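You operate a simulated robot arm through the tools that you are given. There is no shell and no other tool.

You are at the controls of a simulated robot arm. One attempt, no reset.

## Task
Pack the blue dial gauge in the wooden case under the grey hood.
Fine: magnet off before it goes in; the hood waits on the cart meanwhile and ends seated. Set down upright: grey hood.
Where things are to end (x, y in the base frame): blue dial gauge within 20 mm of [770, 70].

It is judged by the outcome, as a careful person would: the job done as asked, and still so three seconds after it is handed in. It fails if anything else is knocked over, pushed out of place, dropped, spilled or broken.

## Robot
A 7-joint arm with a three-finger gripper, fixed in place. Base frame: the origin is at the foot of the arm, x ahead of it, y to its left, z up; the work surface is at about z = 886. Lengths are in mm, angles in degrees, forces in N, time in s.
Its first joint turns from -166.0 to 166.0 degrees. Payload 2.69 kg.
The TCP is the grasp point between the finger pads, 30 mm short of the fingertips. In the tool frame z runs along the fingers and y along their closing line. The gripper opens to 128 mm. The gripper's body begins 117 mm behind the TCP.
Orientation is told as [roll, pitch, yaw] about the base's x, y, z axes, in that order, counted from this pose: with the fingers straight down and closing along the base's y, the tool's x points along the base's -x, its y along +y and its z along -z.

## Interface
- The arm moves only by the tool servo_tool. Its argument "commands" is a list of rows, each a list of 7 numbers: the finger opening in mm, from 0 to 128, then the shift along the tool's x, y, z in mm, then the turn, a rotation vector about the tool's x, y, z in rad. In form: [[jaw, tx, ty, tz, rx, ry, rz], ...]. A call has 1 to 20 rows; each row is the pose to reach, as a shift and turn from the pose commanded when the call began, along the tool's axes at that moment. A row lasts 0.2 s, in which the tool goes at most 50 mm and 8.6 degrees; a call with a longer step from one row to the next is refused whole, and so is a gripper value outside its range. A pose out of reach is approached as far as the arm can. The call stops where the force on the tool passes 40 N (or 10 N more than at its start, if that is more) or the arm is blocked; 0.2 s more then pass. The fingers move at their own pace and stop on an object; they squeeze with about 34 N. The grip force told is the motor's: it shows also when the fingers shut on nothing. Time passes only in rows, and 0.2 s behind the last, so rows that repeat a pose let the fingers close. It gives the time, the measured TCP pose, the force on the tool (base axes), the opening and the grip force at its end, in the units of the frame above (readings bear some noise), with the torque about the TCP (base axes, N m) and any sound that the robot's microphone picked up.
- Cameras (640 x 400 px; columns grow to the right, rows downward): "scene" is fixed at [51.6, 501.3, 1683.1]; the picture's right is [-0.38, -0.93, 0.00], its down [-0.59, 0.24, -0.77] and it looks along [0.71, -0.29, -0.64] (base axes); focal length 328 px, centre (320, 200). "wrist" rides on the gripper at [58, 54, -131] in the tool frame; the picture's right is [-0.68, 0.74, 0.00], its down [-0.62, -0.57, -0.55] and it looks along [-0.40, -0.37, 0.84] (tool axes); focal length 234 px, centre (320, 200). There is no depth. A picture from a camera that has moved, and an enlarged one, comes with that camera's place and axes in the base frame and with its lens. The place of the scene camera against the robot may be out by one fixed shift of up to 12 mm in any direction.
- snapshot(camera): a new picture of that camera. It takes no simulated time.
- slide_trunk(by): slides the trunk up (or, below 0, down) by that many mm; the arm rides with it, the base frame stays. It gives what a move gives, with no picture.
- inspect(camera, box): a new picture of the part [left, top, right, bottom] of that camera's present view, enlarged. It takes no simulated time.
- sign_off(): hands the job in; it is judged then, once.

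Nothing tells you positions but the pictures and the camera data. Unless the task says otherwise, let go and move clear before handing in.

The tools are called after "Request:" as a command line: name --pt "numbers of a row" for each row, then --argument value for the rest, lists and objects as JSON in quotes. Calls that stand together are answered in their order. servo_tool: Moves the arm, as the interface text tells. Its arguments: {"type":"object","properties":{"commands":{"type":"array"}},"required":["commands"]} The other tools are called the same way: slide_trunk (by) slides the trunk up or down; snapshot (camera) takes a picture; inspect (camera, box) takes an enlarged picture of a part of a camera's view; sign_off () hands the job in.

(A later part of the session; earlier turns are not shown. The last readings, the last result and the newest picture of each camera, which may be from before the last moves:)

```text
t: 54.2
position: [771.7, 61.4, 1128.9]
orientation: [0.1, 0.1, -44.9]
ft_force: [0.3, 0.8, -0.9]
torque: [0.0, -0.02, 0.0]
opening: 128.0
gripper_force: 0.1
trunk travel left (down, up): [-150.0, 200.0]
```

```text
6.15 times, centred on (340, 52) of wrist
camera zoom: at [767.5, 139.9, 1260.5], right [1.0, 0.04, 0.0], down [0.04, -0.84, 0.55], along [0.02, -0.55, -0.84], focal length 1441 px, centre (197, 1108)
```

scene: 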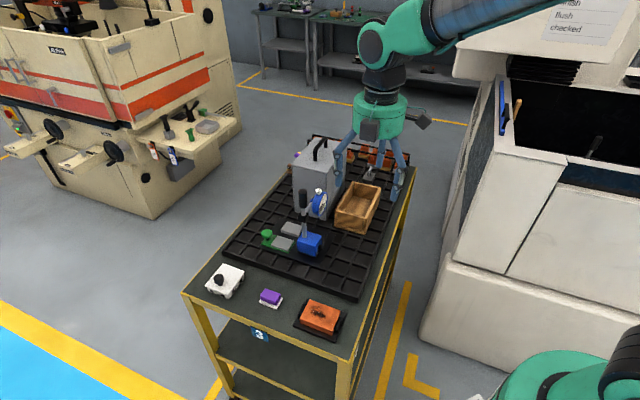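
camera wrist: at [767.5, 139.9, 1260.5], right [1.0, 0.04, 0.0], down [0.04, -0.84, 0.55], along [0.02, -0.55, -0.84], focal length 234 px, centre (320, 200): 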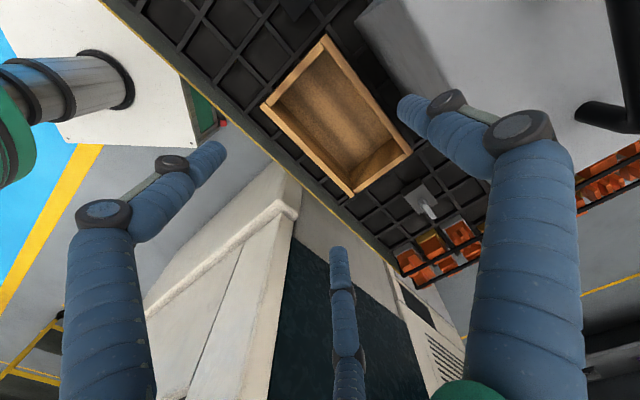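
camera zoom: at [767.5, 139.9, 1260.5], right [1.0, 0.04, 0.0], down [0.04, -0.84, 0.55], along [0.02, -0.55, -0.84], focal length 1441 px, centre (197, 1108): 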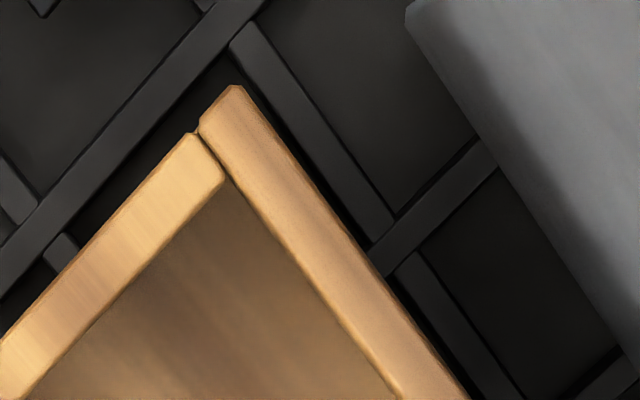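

The case interior measures about 161 x 88 mm (u 447–608, v 556–644), with the floor near z 893 and the rim near z 960. It will be a snug fit across, so I'll measure the gauge's width including the lever from straight above.

Request:
servo_tool --pt "128 0 0 -31 0 0 0" --pt "128 30 1.5 -31 0 0 0" --pt "128 62 3 -31 0 0 0" --pt "128 94 5 -31 0 0 0" --pt "128 126 6.5 -31 0 0 0" --pt "128 155 7.8 -31 0 0 0" --pt "128 155 7.8 -31 0 0 0"

Request:
snapshot --camera "wrist"

Request:
inspect --camera "wrist" --box '[290, 0, 430, 90]'

```text
t: 55.8
position: [664.4, 174.9, 1157.9]
orientation: [0.0, 0.0, -44.9]
ft_force: [0.0, -0.1, 0.5]
torque: [-0.01, -0.05, 0.03]
opening: 128.2
gripper_force: 0.1
trunk travel left (down, up): [-150.0, 200.0]
```

```text
taken
camera wrist: at [661.0, 253.7, 1289.6], right [1.0, 0.04, 0.0], down [0.04, -0.84, 0.55], along [0.02, -0.55, -0.84], focal length 234 px, centre (320, 200)
```

wrist: 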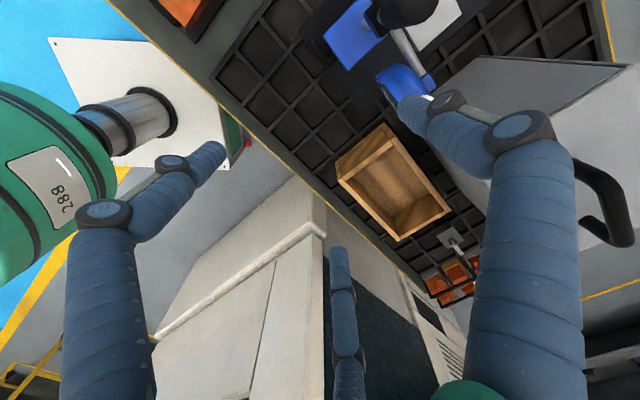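

```text
4.44 times, centred on (360, 45) of wrist
camera zoom: at [661.0, 253.7, 1289.6], right [1.0, 0.04, 0.0], down [0.04, -0.84, 0.55], along [0.02, -0.55, -0.84], focal length 1041 px, centre (142, 889)
```

zoom: 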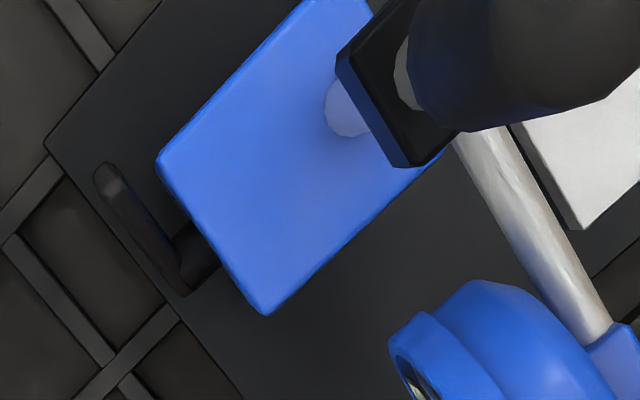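

Request:
inspect --camera "wrist" --box '[360, 50, 450, 110]'

Request:
inspect --camera "wrist" --box '[330, 0, 470, 90]'

Request:
inspect --camera "scene" --box '[290, 180, 340, 220]'

```text
6.67 times, centred on (405, 80) of wrist
camera zoom: at [661.0, 253.7, 1289.6], right [1.0, 0.04, 0.0], down [0.04, -0.84, 0.55], along [0.02, -0.55, -0.84], focal length 1561 px, centre (-247, 1000)
```

zoom: 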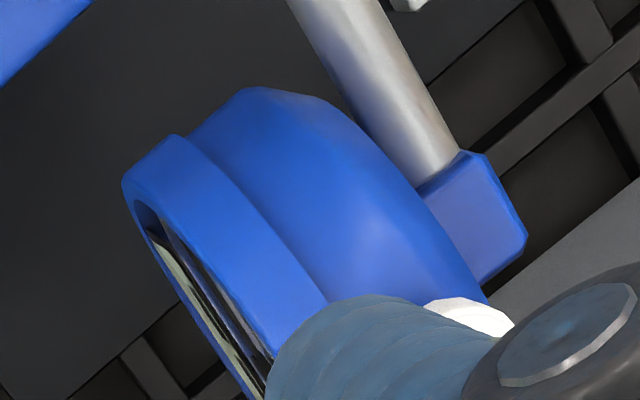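

```text
4.44 times, centred on (400, 45) of wrist
camera zoom: at [661.0, 253.7, 1289.6], right [1.0, 0.04, 0.0], down [0.04, -0.84, 0.55], along [0.02, -0.55, -0.84], focal length 1041 px, centre (-36, 889)
```

zoom: 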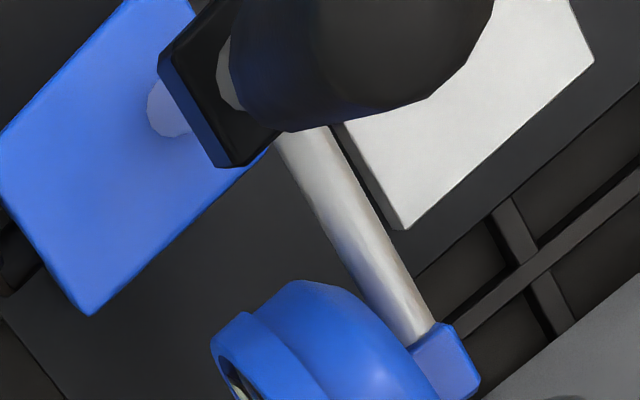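

```text
10.00 times, centred on (315, 200) of scene
camera zoom: at [51.6, 501.3, 1683.1], right [-0.38, -0.93, 0.0], down [-0.59, 0.24, -0.77], along [0.71, -0.29, -0.64], focal length 3278 px, centre (370, 200)
```

zoom: 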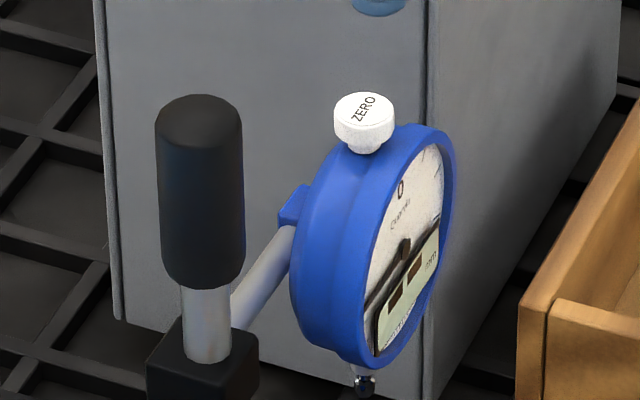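

Width over the lever is about 78 mm against 88 mm inside, so the fit works. The grip axis is near (715, 280), and I'll move above it.

Request:
servo_tool --pt "128 0 0 -32 0 0 0" --pt "110 9 27 -32 0 0 0" --pt "90 19 55 -32 0 0 0" --pt "70 29 83 -32 0 0 0" --pt "70 38.6 110.9 -32 0 0 0" --pt "70 38.6 110.9 -32 0 0 0"

Request:
snapshot --camera "wrist"

Request:
inspect --camera "wrist" --box '[240, 60, 420, 200]'

```text
t: 57.2
position: [717.3, 279.7, 1191.0]
orientation: [-0.1, 0.0, -44.9]
ft_force: [0.5, 0.9, -0.1]
torque: [-0.03, 0.07, 0.02]
opening: 70.1
gripper_force: 0.0
trunk travel left (down, up): [-150.0, 200.0]
```

```text
taken
camera wrist: at [713.9, 359.6, 1321.1], right [1.0, 0.04, 0.0], down [0.04, -0.83, 0.55], along [0.02, -0.55, -0.84], focal length 234 px, centre (320, 200)
```

wrist: 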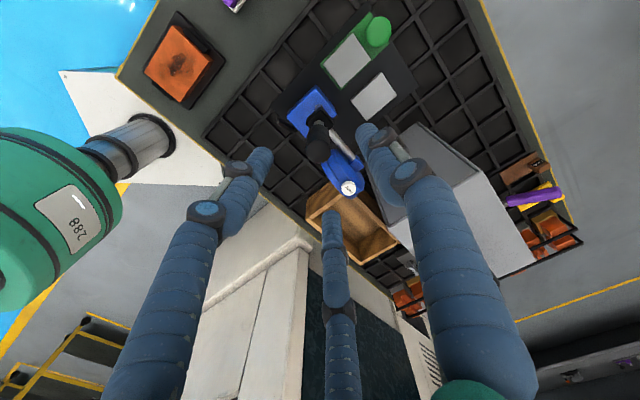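

```text
2.86 times, centred on (330, 130) of wrist
camera zoom: at [713.9, 359.6, 1321.1], right [1.0, 0.04, 0.0], down [0.04, -0.83, 0.55], along [0.02, -0.55, -0.84], focal length 669 px, centre (291, 400)
```

zoom: 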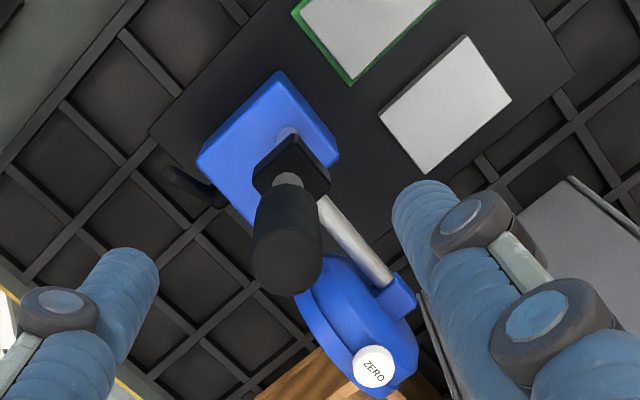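

Request:
servo_tool --pt "70 0.7 -1.3 20 0 0 0" --pt "70 0.7 -1.3 40 0 0 0" --pt "70 0.7 -1.3 60 0 0 0" --pt "70 0.7 -1.3 60 0 0 0"

Request:
inspect --camera "wrist" --box '[220, 60, 440, 240]'

Request:
inspect --camera "scene" --box '[260, 120, 380, 250]'

```text
t: 58.2
position: [716.6, 279.5, 1130.7]
orientation: [0.0, 0.0, -44.9]
ft_force: [-0.6, -0.1, 0.1]
torque: [-0.01, -0.01, 0.0]
opening: 70.0
gripper_force: 0.1
trunk travel left (down, up): [-150.0, 200.0]
```

```text
2.22 times, centred on (330, 150) of wrist
camera zoom: at [712.5, 358.8, 1261.1], right [1.0, 0.04, 0.0], down [0.04, -0.84, 0.55], along [0.02, -0.55, -0.84], focal length 520 px, centre (298, 311)
```

zoom: 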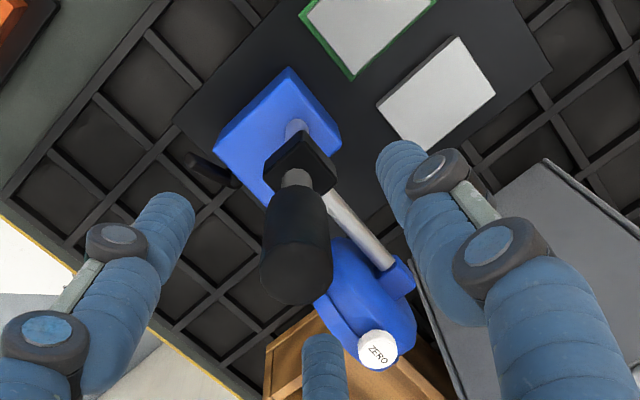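

```text
3.08 times, centred on (320, 185) of scene
camera zoom: at [51.6, 501.3, 1683.1], right [-0.38, -0.93, 0.0], down [-0.59, 0.24, -0.77], along [0.71, -0.29, -0.64], focal length 1009 px, centre (320, 246)
```

zoom: 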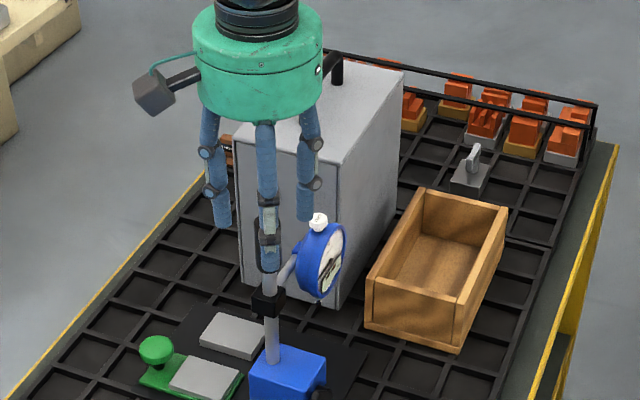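

Request:
servo_tool --pt "70 0 0 15 0 0 0" --pt "70 0 0 30 0 0 0" --pt "70 0 0 45 0 0 0" --pt "70 0 0 45 0 0 0"

Request:
inspect --camera "wrist" --box '[220, 60, 440, 240]'

Request:
inspect --camera "scene" --box '[270, 160, 350, 250]'

```text
t: 59.2
position: [717.7, 280.9, 1086.7]
orientation: [0.0, -0.1, -45.0]
ft_force: [0.6, -0.1, 1.0]
torque: [0.0, -0.01, 0.0]
opening: 70.3
gripper_force: 0.1
trunk travel left (down, up): [-150.0, 200.0]
```

```text
2.22 times, centred on (330, 150) of wrist
camera zoom: at [712.5, 359.3, 1218.0], right [1.0, 0.04, 0.0], down [0.04, -0.84, 0.55], along [0.02, -0.55, -0.84], focal length 520 px, centre (298, 311)
```

zoom: 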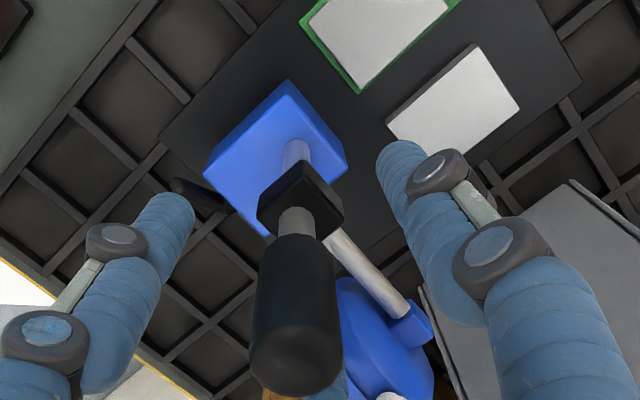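

```text
4.44 times, centred on (310, 205) of scene
camera zoom: at [51.6, 501.3, 1683.1], right [-0.38, -0.93, 0.0], down [-0.59, 0.24, -0.77], along [0.71, -0.29, -0.64], focal length 1457 px, centre (364, 178)
```

zoom: 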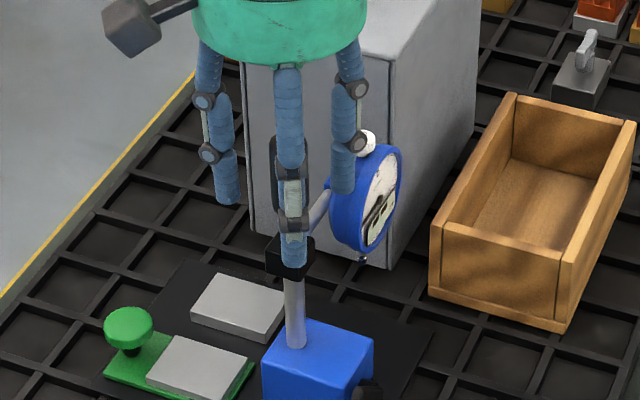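

Request:
servo_tool --pt "55 0 0 0 0 0 0" --pt "40 0 0 0 0 0 0" --pt "30 0 0 0 0 0 0" --pt "20 0 0 0 0 0 0" --pt "10 0 0 0 0 0 0" --pt "4 0 0 0 0 0 0" --pt "4 0 0 0 0 0 0"

Request:
inspect --camera "wrist" --box '[220, 60, 440, 240]'

Request:
inspect --camera "scene" --box '[270, 160, 350, 250]'

```text
t: 60.8
position: [716.5, 279.0, 1087.9]
orientation: [0.0, 0.0, -44.9]
ft_force: [-0.4, -3.7, 0.3]
torque: [-0.16, 0.03, 0.03]
opening: 23.4
gripper_force: 14.2
trunk travel left (down, up): [-150.0, 200.0]
```

```text
2.22 times, centred on (330, 150) of wrist
camera zoom: at [712.4, 359.0, 1218.0], right [1.0, 0.04, 0.0], down [0.04, -0.84, 0.55], along [0.02, -0.55, -0.84], focal length 520 px, centre (298, 311)
```

zoom: 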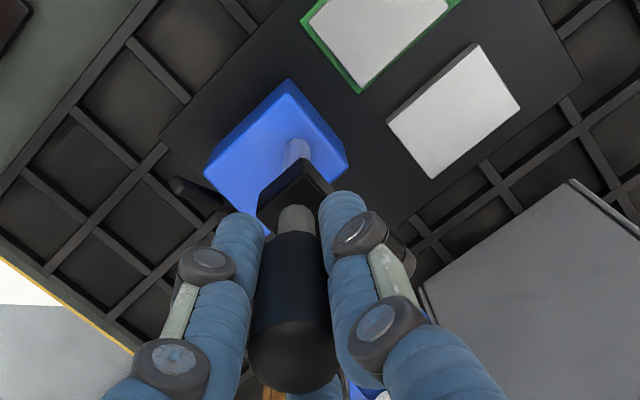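

```text
4.44 times, centred on (310, 205) of scene
camera zoom: at [51.6, 501.3, 1683.1], right [-0.38, -0.93, 0.0], down [-0.59, 0.24, -0.77], along [0.71, -0.29, -0.64], focal length 1457 px, centre (364, 178)
```

zoom: 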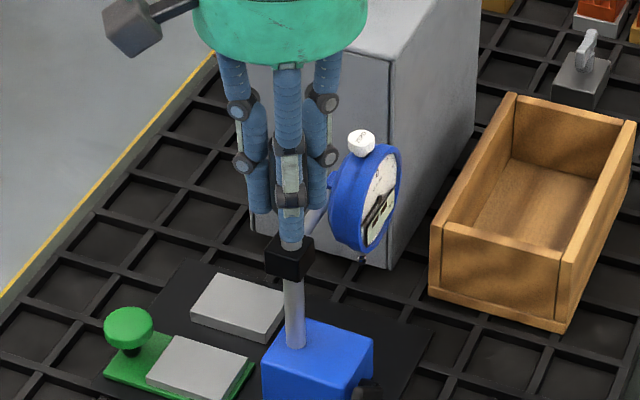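

Request:
servo_tool --pt "0 0 0 0 0 0 0" --pt "0 0 0 0 0 0 0" --pt "0 0 0 0 0 0 0"

Request:
servo_tool --pt "0 0 0 -1 0 0 0" --pt "0 0 0 -2 0 0 0" --pt "0 0 0 -3 0 0 0" --pt "0 0 0 -3 0 0 0"

Request:
inspect --camera "scene" --box '[270, 160, 350, 260]'

```text
t: 61.6
position: [716.5, 279.8, 1087.8]
orientation: [0.0, 0.0, -44.9]
ft_force: [1.1, -2.3, -1.4]
torque: [-0.06, -0.27, -0.01]
opening: 23.0
gripper_force: 33.8
trunk travel left (down, up): [-150.0, 200.0]
```

```text
t: 62.6
position: [716.5, 280.6, 1089.8]
orientation: [-0.1, -0.1, -44.9]
ft_force: [-0.3, 0.5, -11.8]
torque: [0.21, -0.05, -0.02]
opening: 22.9
gripper_force: 34.6
trunk travel left (down, up): [-150.0, 200.0]
```

```text
4.00 times, centred on (310, 210) of scene
camera zoom: at [51.6, 501.3, 1683.1], right [-0.38, -0.93, 0.0], down [-0.59, 0.24, -0.77], along [0.71, -0.29, -0.64], focal length 1311 px, centre (360, 160)
```

zoom: 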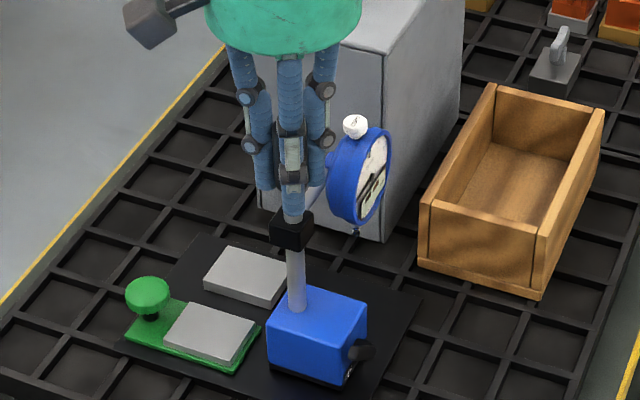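

Request:
servo_tool --pt "0 0 0 -3 0 0 0" --pt "0 0 0 -6 0 0 0" --pt "0 0 0 -10 0 0 0" --pt "0 0 0 -10 0 0 0"

Request:
inspect --camera "scene" --box '[280, 200, 350, 260]'

Request:
snapshot --camera "wrist"

```text
t: 63.6
position: [716.9, 279.7, 1098.9]
orientation: [-0.1, 0.1, -45.0]
ft_force: [-0.2, 0.3, -11.3]
torque: [0.15, -0.06, 0.0]
opening: 22.8
gripper_force: 34.2
trunk travel left (down, up): [-150.0, 200.0]
```

```text
6.67 times, centred on (315, 230) of scene
camera zoom: at [51.6, 501.3, 1683.1], right [-0.38, -0.93, 0.0], down [-0.59, 0.24, -0.77], along [0.71, -0.29, -0.64], focal length 2185 px, centre (353, 0)
```

zoom: 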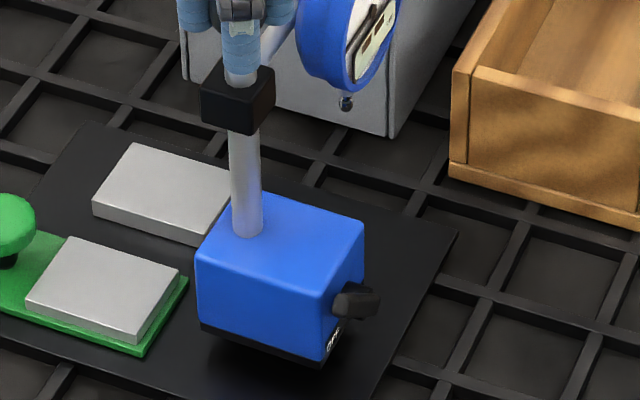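

```text
taken
camera wrist: at [713.2, 359.4, 1230.2], right [1.0, 0.04, 0.0], down [0.04, -0.84, 0.55], along [0.02, -0.55, -0.84], focal length 234 px, centre (320, 200)
```

wrist: 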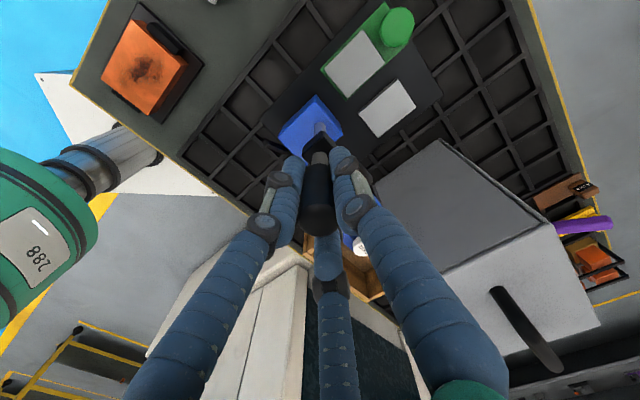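

The gauge came free and the steel plate stayed put, so the magnet is off. I'll lift it well above the case rim.

Request:
servo_tool --pt "0 0 0 -8 0 0 0" --pt "0 0 0 -20 0 0 0" --pt "0 0 0 -34 0 0 0" --pt "0 0 0 -48 0 0 0" --pt "0 0 0 -62 0 0 0" --pt "0 0 0 -76 0 0 0" --pt "0 0 0 -90 0 0 0" --pt "0 0 0 -104 0 0 0" --pt "0 0 0 -114 0 0 0" --pt "0 0 0 -120 0 0 0" --pt "0 0 0 -120 0 0 0"

Request:
inspect --camera "scene" --box '[260, 100, 400, 260]'

Request:
snapshot --camera "wrist"

```text
t: 66.0
position: [715.4, 281.1, 1219.8]
orientation: [0.1, 0.0, -44.9]
ft_force: [0.9, -0.6, -10.7]
torque: [0.15, -0.07, -0.02]
opening: 22.7
gripper_force: 33.8
trunk travel left (down, up): [-150.0, 200.0]
```

```text
2.50 times, centred on (330, 180) of scene
camera zoom: at [51.6, 501.3, 1683.1], right [-0.38, -0.93, 0.0], down [-0.59, 0.24, -0.77], along [0.71, -0.29, -0.64], focal length 820 px, centre (295, 250)
```

zoom: 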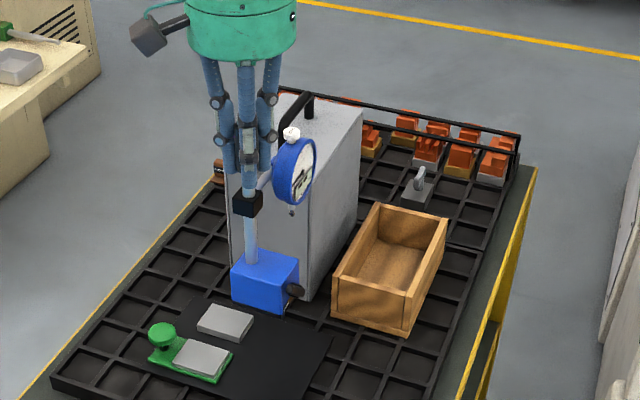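

```text
taken
camera wrist: at [712.3, 359.6, 1350.9], right [1.0, 0.04, 0.0], down [0.04, -0.84, 0.55], along [0.02, -0.55, -0.84], focal length 234 px, centre (320, 200)
```

wrist: 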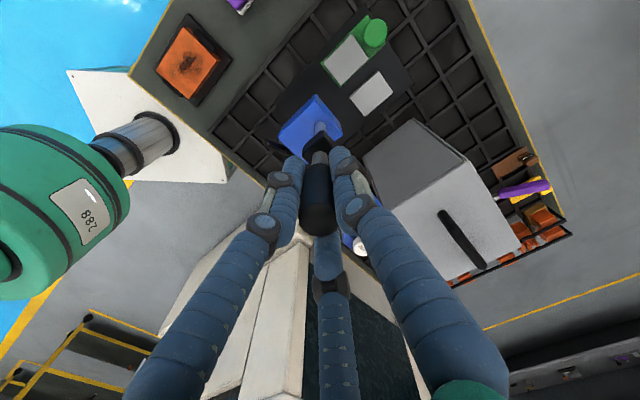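

Request:
inspect --camera "wrist" --box '[260, 80, 370, 160]'

Request:
inspect --camera "scene" --box '[295, 155, 345, 210]'

```text
5.00 times, centred on (315, 120) of wrist
camera zoom: at [712.3, 359.6, 1350.9], right [1.0, 0.04, 0.0], down [0.04, -0.84, 0.55], along [0.02, -0.55, -0.84], focal length 1171 px, centre (345, 600)
```

zoom: 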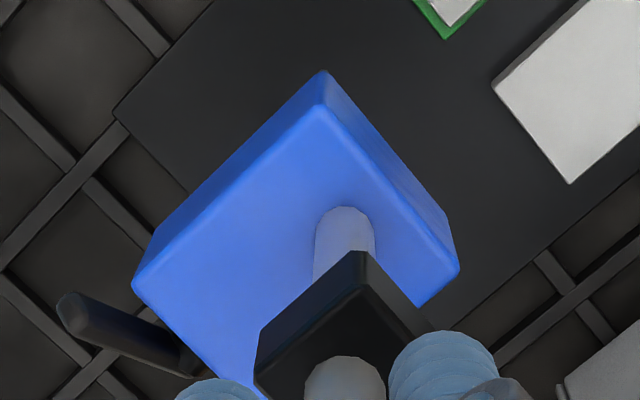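

```text
7.27 times, centred on (320, 182) of scene
camera zoom: at [51.6, 501.3, 1683.1], right [-0.38, -0.93, 0.0], down [-0.59, 0.24, -0.77], along [0.71, -0.29, -0.64], focal length 2384 px, centre (320, 327)
```

zoom: 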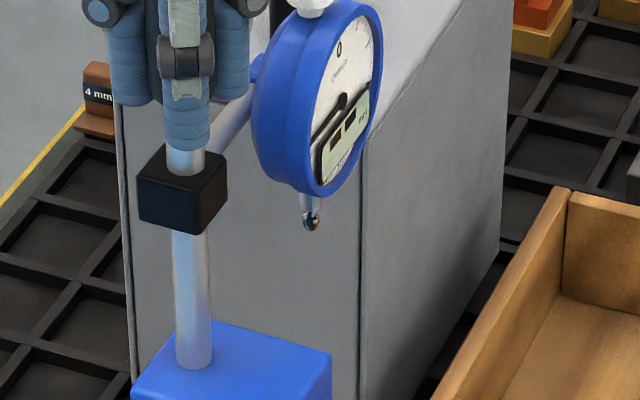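

Held steady. Relative to the tool, the lever's outer edge is at v -62 and the base's far face at v +16.5. I'll move over in two legs, first away from the hood and then along to the case.

Request:
servo_tool --pt "0 0 -5 0 0 0 0" --pt "0 0 -15 0 0 0 0" --pt "0 0 -28 0 0 0 0" --pt "0 0 -42 0 0 0 0" --pt "0 0 -56 0 0 0 0" --pt "0 0 -69 0 0 0 0" --pt "0 0 -78 0 0 0 0" --pt "0 0 -82.4 0 0 0 0" --pt "0 0 -82.4 0 0 0 0"

Request:
servo_tool --pt "0 -5 0 0 0 0 0" --pt "0 -15 0 0 0 0 0" --pt "0 -30 0 0 0 0 0" --pt "0 -46 0 0 0 0 0" --pt "0 -62 0 0 0 0 0" --pt "0 -78 0 0 0 0 0" --pt "0 -94 0 0 0 0 0" --pt "0 -110 0 0 0 0 0" --pt "0 -126 0 0 0 0 0" --pt "0 -142 0 0 0 0 0" --pt "0 -158 0 0 0 0 0" --pt "0 -172 0 0 0 0 0" --pt "0 -181 0 0 0 0 0" --pt "0 -184.6 0 0 0 0 0" --pt "0 -184.6 0 0 0 0 0"

Request:
inspect --camera "scene" --box '[280, 100, 400, 250]'

Request:
snapshot --camera "wrist"

Request:
inspect --camera "wrist" --box '[260, 70, 370, 160]'

```text
t: 68.0
position: [659.8, 221.1, 1218.1]
orientation: [0.0, 0.0, -44.9]
ft_force: [-0.8, 0.5, -10.0]
torque: [0.16, -0.08, -0.01]
opening: 22.6
gripper_force: 34.2
trunk travel left (down, up): [-150.0, 200.0]
```

```text
t: 71.2
position: [790.5, 92.4, 1219.4]
orientation: [0.0, 0.0, -44.9]
ft_force: [-0.4, 0.7, -11.0]
torque: [0.19, -0.08, -0.04]
opening: 22.7
gripper_force: 34.0
trunk travel left (down, up): [-150.0, 200.0]
```

```text
2.67 times, centred on (340, 175) of scene
camera zoom: at [51.6, 501.3, 1683.1], right [-0.38, -0.93, 0.0], down [-0.59, 0.24, -0.77], along [0.71, -0.29, -0.64], focal length 874 px, centre (267, 267)
```

zoom: 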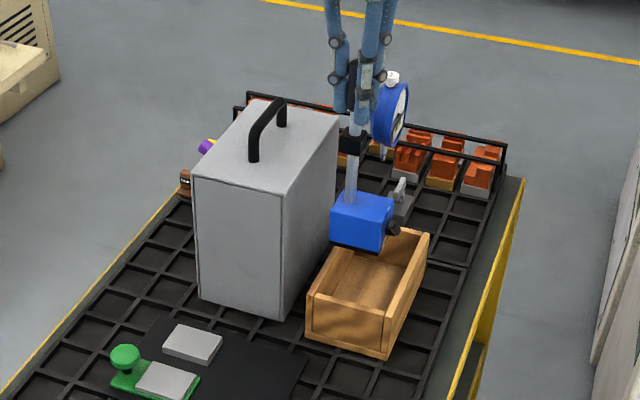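

```text
taken
camera wrist: at [786.1, 170.5, 1350.8], right [1.0, 0.04, 0.0], down [0.04, -0.84, 0.55], along [0.02, -0.55, -0.84], focal length 234 px, centre (320, 200)
```

wrist: 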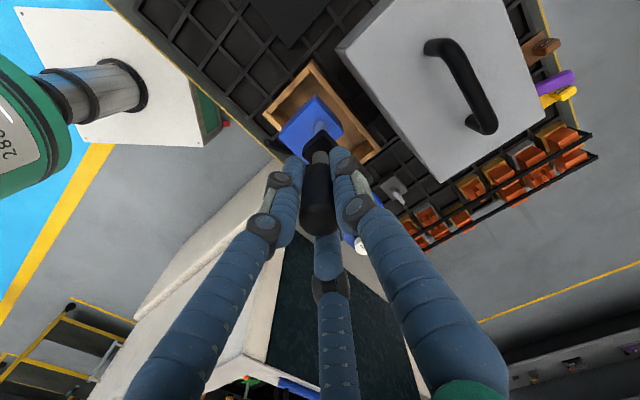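

```text
4.44 times, centred on (315, 115) of wrist
camera zoom: at [786.1, 170.5, 1350.8], right [1.0, 0.04, 0.0], down [0.04, -0.84, 0.55], along [0.02, -0.55, -0.84], focal length 1041 px, centre (342, 578)
```

zoom: 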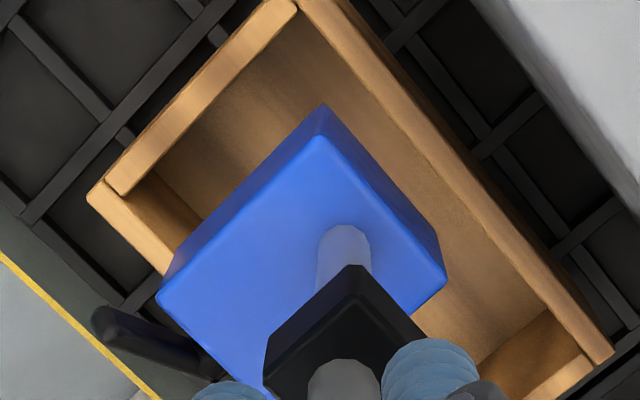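

The base is over the opening with a few millimetres of clearance on each side. I'll lower to just above the rim and re-check.

Request:
servo_tool --pt "0 0 0 6 0 0 0" --pt "0 0 0 18 0 0 0" --pt "0 0 0 32 0 0 0" --pt "0 0 0 44 0 0 0" --pt "0 0 0 52 0 0 0" --pt "0 0 0 56 0 0 0" --pt "0 0 0 56 0 0 0"

Request:
inspect --camera "scene" --box '[330, 170, 390, 240]'

Request:
inspect --camera "wrist" --box '[260, 70, 370, 160]'

```text
t: 72.8
position: [788.4, 89.9, 1162.5]
orientation: [0.0, 0.0, -44.9]
ft_force: [0.5, 0.0, -11.2]
torque: [0.16, -0.08, 0.0]
opening: 22.4
gripper_force: 33.9
trunk travel left (down, up): [-150.0, 200.0]
```

```text
5.71 times, centred on (360, 205) of scene
camera zoom: at [51.6, 501.3, 1683.1], right [-0.38, -0.93, 0.0], down [-0.59, 0.24, -0.77], along [0.71, -0.29, -0.64], focal length 1873 px, centre (91, 171)
```

zoom: 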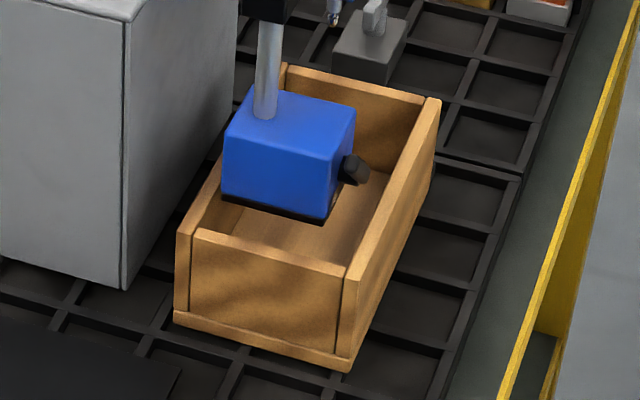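

```text
4.44 times, centred on (315, 115) of wrist
camera zoom: at [785.5, 169.9, 1294.1], right [1.0, 0.04, 0.0], down [0.04, -0.84, 0.55], along [0.02, -0.55, -0.84], focal length 1041 px, centre (342, 578)
```

zoom: 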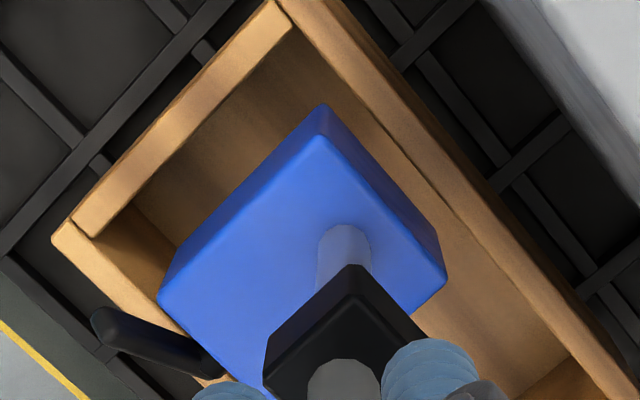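

Request:
servo_tool --pt "0 0 1.5 2 0 0 0" --pt "0 0 1.5 8 0 0 0" --pt "0 0 1.5 14 0 0 0" --pt "0 0 1.5 20 0 0 0" --pt "0 0 1.5 20 0 0 0"

Request:
inspect --camera "wrist" --box '[250, 90, 350, 170]'

Request:
inspect --camera "scene" --box '[330, 170, 390, 240]'

```text
t: 74.0
position: [790.1, 91.6, 1143.2]
orientation: [0.0, 0.0, -44.8]
ft_force: [1.5, 0.3, -11.1]
torque: [0.15, -0.04, -0.02]
opening: 23.0
gripper_force: 34.1
trunk travel left (down, up): [-150.0, 200.0]
```

```text
5.00 times, centred on (300, 130) of wrist
camera zoom: at [786.8, 170.9, 1274.4], right [1.0, 0.04, 0.0], down [0.04, -0.84, 0.55], along [0.02, -0.55, -0.84], focal length 1171 px, centre (420, 550)
```

zoom: 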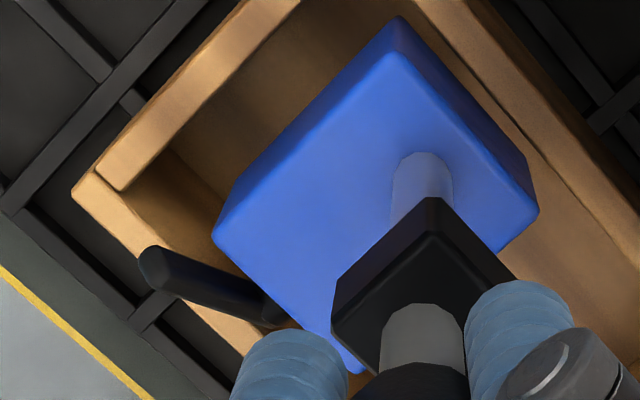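

```text
5.71 times, centred on (360, 205) of scene
camera zoom: at [51.6, 501.3, 1683.1], right [-0.38, -0.93, 0.0], down [-0.59, 0.24, -0.77], along [0.71, -0.29, -0.64], focal length 1873 px, centre (91, 171)
```

zoom: 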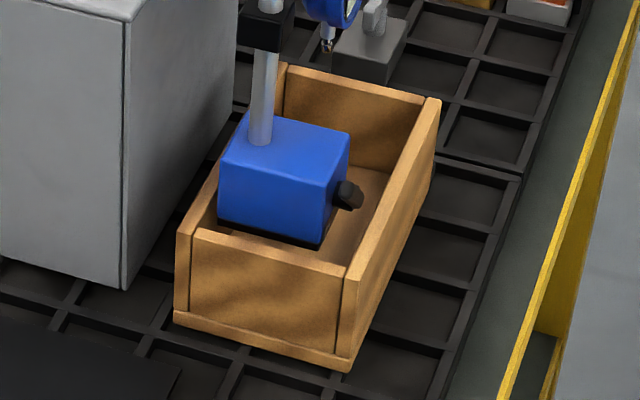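

Request:
servo_tool --pt "0 0 0 6 0 0 0" --pt "0 0 0 12 0 0 0" --pt "0 0 0 18 0 0 0" --pt "0 0 0 24 0 0 0" --pt "0 0 0 24 0 0 0"

Request:
inspect --camera "wrist" --box '[250, 90, 350, 170]'

Request:
inspect --camera "scene" --box '[330, 170, 390, 240]'

```text
t: 75.2
position: [789.3, 93.8, 1118.9]
orientation: [-0.1, 0.0, -44.9]
ft_force: [0.2, 0.4, -11.6]
torque: [0.13, -0.06, 0.0]
opening: 22.5
gripper_force: 34.0
trunk travel left (down, up): [-150.0, 200.0]
```

```text
5.00 times, centred on (300, 130) of wrist
camera zoom: at [786.2, 172.0, 1249.8], right [1.0, 0.04, 0.0], down [0.04, -0.84, 0.55], along [0.02, -0.55, -0.84], focal length 1171 px, centre (420, 550)
```

zoom: 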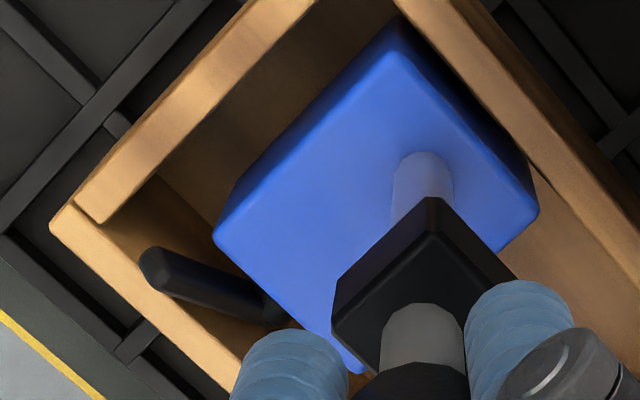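

```text
5.71 times, centred on (360, 205) of scene
camera zoom: at [51.6, 501.3, 1683.1], right [-0.38, -0.93, 0.0], down [-0.59, 0.24, -0.77], along [0.71, -0.29, -0.64], focal length 1873 px, centre (91, 171)
```

zoom: 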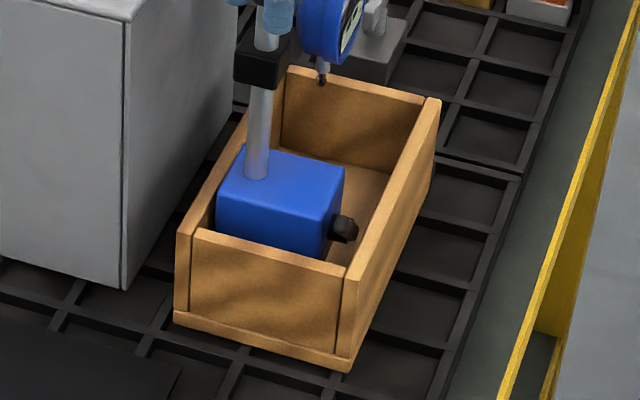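

Request:
servo_tool --pt "0 0 0 5 0 0 0" --pt "0 0 0 10 0 0 0" --pt "0 0 0 15 0 0 0" --pt "0 0 0 20 0 0 0" --pt "0 0 0 24 0 0 0" --pt "0 0 0 24 0 0 0"

Request:
inspect --camera "wrist" --box '[250, 90, 350, 170]'

Request:
servo_tool --pt "0 0 0 1.5 0 0 0" --pt "0 0 0 3 0 0 0"

Request:
servo_tool --pt "0 0 0 1.5 0 0 0" --pt "0 0 0 2 0 0 0"

```text
t: 76.6
position: [788.8, 93.8, 1097.1]
orientation: [0.0, 0.0, -44.9]
ft_force: [-0.7, 1.1, -3.7]
torque: [-0.06, 0.25, -0.12]
opening: 22.5
gripper_force: 34.4
trunk travel left (down, up): [-150.0, 200.0]
```

```text
5.00 times, centred on (300, 130) of wrist
camera zoom: at [786.3, 172.1, 1226.9], right [1.0, 0.04, 0.0], down [0.04, -0.84, 0.55], along [0.02, -0.55, -0.84], focal length 1171 px, centre (420, 550)
```

zoom: 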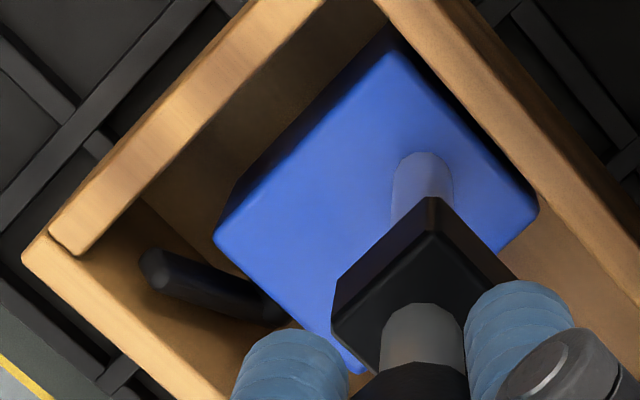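

```text
t: 77.2
position: [791.1, 94.4, 1095.5]
orientation: [0.2, -0.2, -44.9]
ft_force: [-2.8, 7.6, 19.8]
torque: [0.46, 0.53, -0.04]
opening: 22.6
gripper_force: 34.3
trunk travel left (down, up): [-150.0, 200.0]
```

```text
t: 77.8
position: [790.7, 94.5, 1092.5]
orientation: [0.2, -0.2, -44.9]
ft_force: [4.4, 9.6, 30.8]
torque: [0.3, -0.24, 0.0]
opening: 22.7
gripper_force: 33.8
trunk travel left (down, up): [-150.0, 200.0]
```

Contact came a bit earlier than expected. I'll ease the pressure and check that it is the floor and not a wall.

Request:
servo_tool --pt "0 0 0 -2 0 0 0" --pt "0 0 0 -3.5 0 0 0" --pt "0 0 0 -3.5 0 0 0"

Request:
inspect --camera "scene" --box '[330, 170, 390, 240]'

Request:
inspect --camera "scene" --box '[310, 120, 410, 250]'

Request:
inspect --camera "wrist" --box '[260, 70, 390, 170]'

```text
t: 78.6
position: [788.8, 92.6, 1092.2]
orientation: [-0.1, 0.1, -45.0]
ft_force: [2.0, 4.0, 9.2]
torque: [-0.03, -0.32, 0.09]
opening: 22.4
gripper_force: 34.3
trunk travel left (down, up): [-150.0, 200.0]
```

```text
5.71 times, centred on (360, 205) of scene
camera zoom: at [51.6, 501.3, 1683.1], right [-0.38, -0.93, 0.0], down [-0.59, 0.24, -0.77], along [0.71, -0.29, -0.64], focal length 1873 px, centre (91, 171)
```

zoom: 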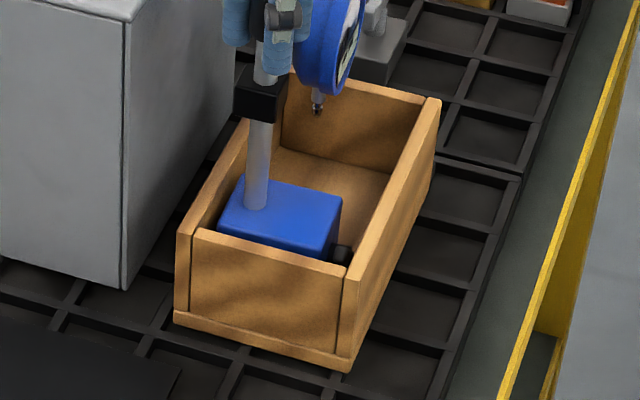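

```text
3.08 times, centred on (360, 185) of scene
camera zoom: at [51.6, 501.3, 1683.1], right [-0.38, -0.93, 0.0], down [-0.59, 0.24, -0.77], along [0.71, -0.29, -0.64], focal length 1009 px, centre (197, 246)
```

zoom: 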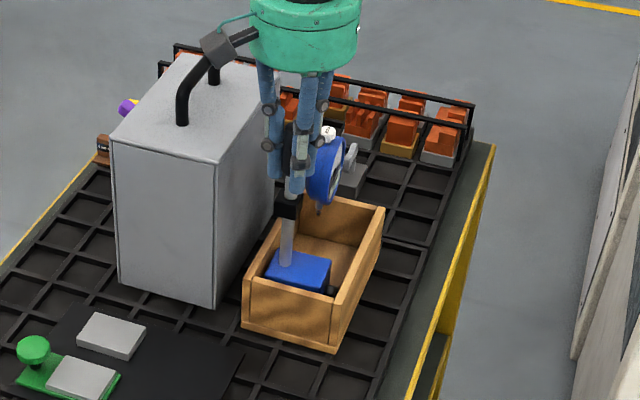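

```text
4.00 times, centred on (325, 120) of wrist
camera zoom: at [785.1, 171.5, 1223.3], right [1.0, 0.04, 0.0], down [0.04, -0.83, 0.55], along [0.02, -0.55, -0.84], focal length 937 px, centre (300, 520)
```

zoom: 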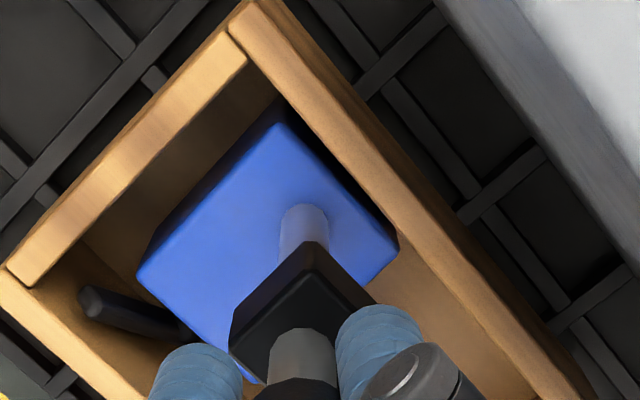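

Request:
servo_tool --pt "0 0 0 0 0 0 0" --pt "0 0 0 0 0 0 0"

Request:
inspect --camera "wrist" --box '[250, 90, 340, 170]'

Request:
inspect --camera "scene" --box '[345, 190, 375, 225]'

```text
t: 79.2
position: [788.8, 93.5, 1091.8]
orientation: [-0.1, 0.1, -44.8]
ft_force: [-2.4, 0.8, 1.2]
torque: [-0.07, 0.49, -0.09]
opening: 22.6
gripper_force: 33.9
trunk travel left (down, up): [-150.0, 200.0]
```

```text
5.00 times, centred on (295, 130) of wrist
camera zoom: at [785.3, 171.5, 1223.3], right [1.0, 0.04, 0.0], down [0.04, -0.83, 0.55], along [0.02, -0.55, -0.84], focal length 1171 px, centre (445, 550)
```

zoom: 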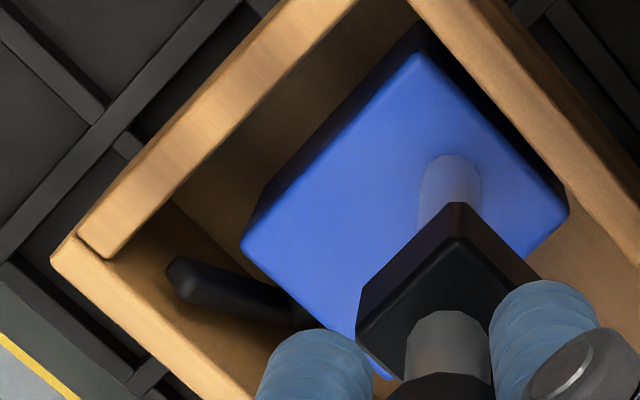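

```text
11.43 times, centred on (360, 208) of scene
camera zoom: at [51.6, 501.3, 1683.1], right [-0.38, -0.93, 0.0], down [-0.59, 0.24, -0.77], along [0.71, -0.29, -0.64], focal length 3746 px, centre (-137, 114)
```

zoom: 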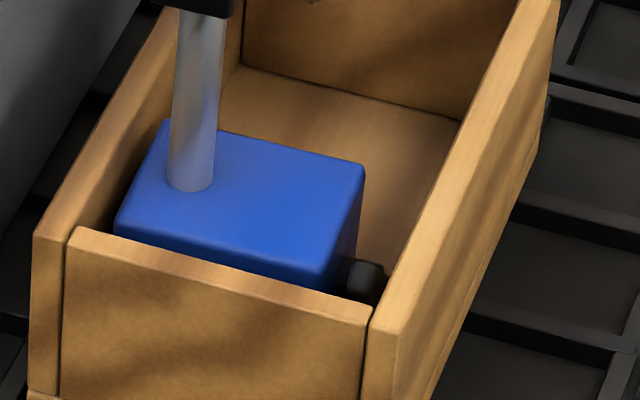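

The weight is now carried by the floor (z force near 0), and the final height is only 4 mm above the plate level, which matches the case floor. I'll release slowly.

Request:
servo_tool --pt "20 0 0 0 0 0 0" --pt "24 0 0 0 0 0 0" --pt "28 0 0 0 0 0 0" --pt "34 0 0 0 0 0 0" --pt "34 0 0 0 0 0 0"

Request:
inspect --camera "scene" --box '[330, 150, 390, 230]'

Request:
inspect --camera "wrist" --box '[250, 90, 390, 190]'

```text
t: 80.4
position: [789.6, 91.9, 1094.6]
orientation: [0.1, 0.0, -44.9]
ft_force: [-0.5, -0.3, -0.2]
torque: [0.01, 0.04, 0.02]
opening: 34.1
gripper_force: 0.1
trunk travel left (down, up): [-150.0, 200.0]
```

```text
5.00 times, centred on (360, 190) of scene
camera zoom: at [51.6, 501.3, 1683.1], right [-0.38, -0.93, 0.0], down [-0.59, 0.24, -0.77], along [0.71, -0.29, -0.64], focal length 1639 px, centre (120, 250)
```

zoom: 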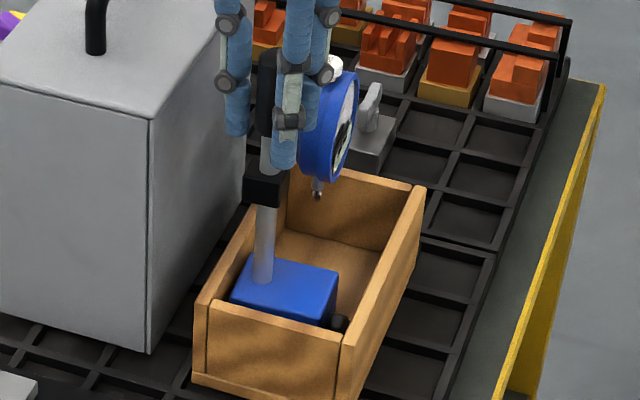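

```text
4.00 times, centred on (320, 140) of wrist
camera zoom: at [786.0, 171.6, 1224.7], right [1.0, 0.04, 0.0], down [0.04, -0.84, 0.55], along [0.02, -0.55, -0.84], focal length 937 px, centre (320, 440)
```

zoom: 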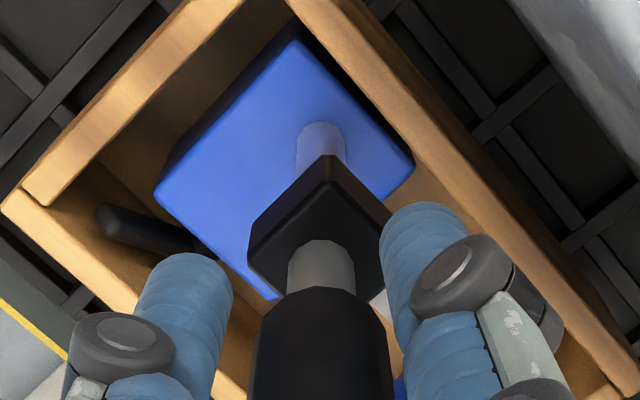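

The gauge stands on its own in the case. I'll open a bit more and rise straight up, clear of the grip.

Request:
servo_tool --pt "50 0 0 0 0 0 0" --pt "60 0 0 0 0 0 0" --pt "60 0 0 -8 0 0 0" --pt "60 0 0 -22 0 0 0" --pt "60 0 0 -42 0 0 0" --pt "60 0 0 -65 0 0 0" --pt "60 0 0 -90 0 0 0" --pt "60 0 0 -115 0 0 0" --pt "60 0 0 -135 0 0 0" --pt "60 0 0 -135 0 0 0"

Request:
inspect --camera "scene" --box '[310, 120, 410, 240]'

Request:
snapshot --camera "wrist"

Request:
inspect --camera "wrist" --box '[250, 60, 390, 160]'

```text
t: 82.6
position: [788.5, 94.5, 1230.6]
orientation: [0.0, 0.0, -44.9]
ft_force: [-0.6, 0.8, -0.5]
torque: [0.0, -0.02, 0.0]
opening: 60.4
gripper_force: 0.1
trunk travel left (down, up): [-150.0, 200.0]
```

```text
3.33 times, centred on (360, 180) of scene
camera zoom: at [51.6, 501.3, 1683.1], right [-0.38, -0.93, 0.0], down [-0.59, 0.24, -0.77], along [0.71, -0.29, -0.64], focal length 1093 px, centre (187, 267)
```

zoom: 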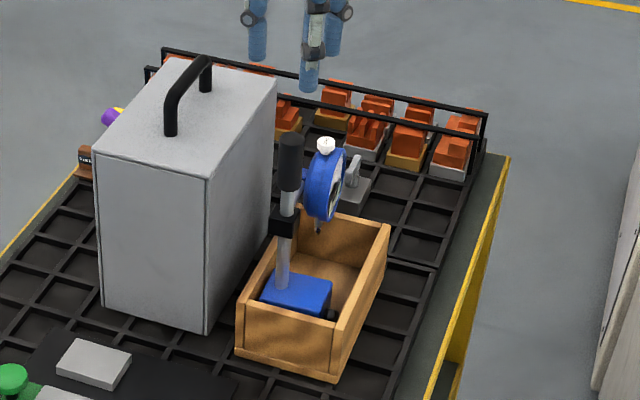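

```text
taken
camera wrist: at [784.9, 172.9, 1360.8], right [1.0, 0.04, 0.0], down [0.04, -0.84, 0.55], along [0.02, -0.55, -0.84], focal length 234 px, centre (320, 200)
```

wrist: 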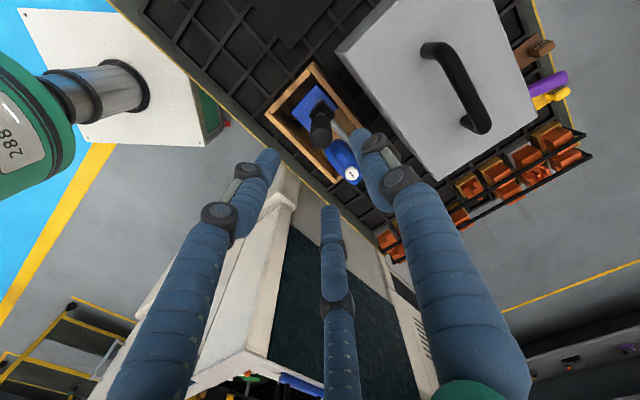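

```text
4.00 times, centred on (320, 110) of wrist
camera zoom: at [784.9, 172.9, 1360.8], right [1.0, 0.04, 0.0], down [0.04, -0.84, 0.55], along [0.02, -0.55, -0.84], focal length 937 px, centre (320, 560)
```

zoom: 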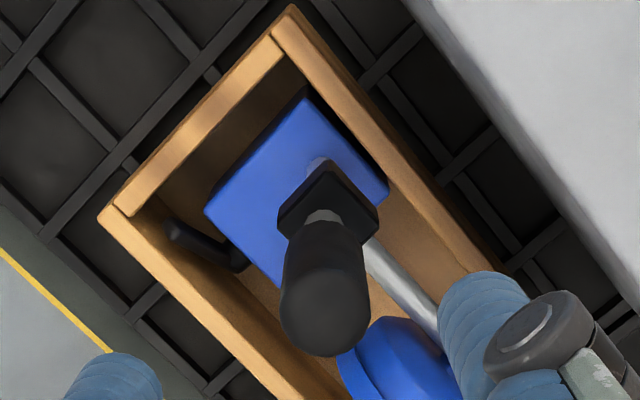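

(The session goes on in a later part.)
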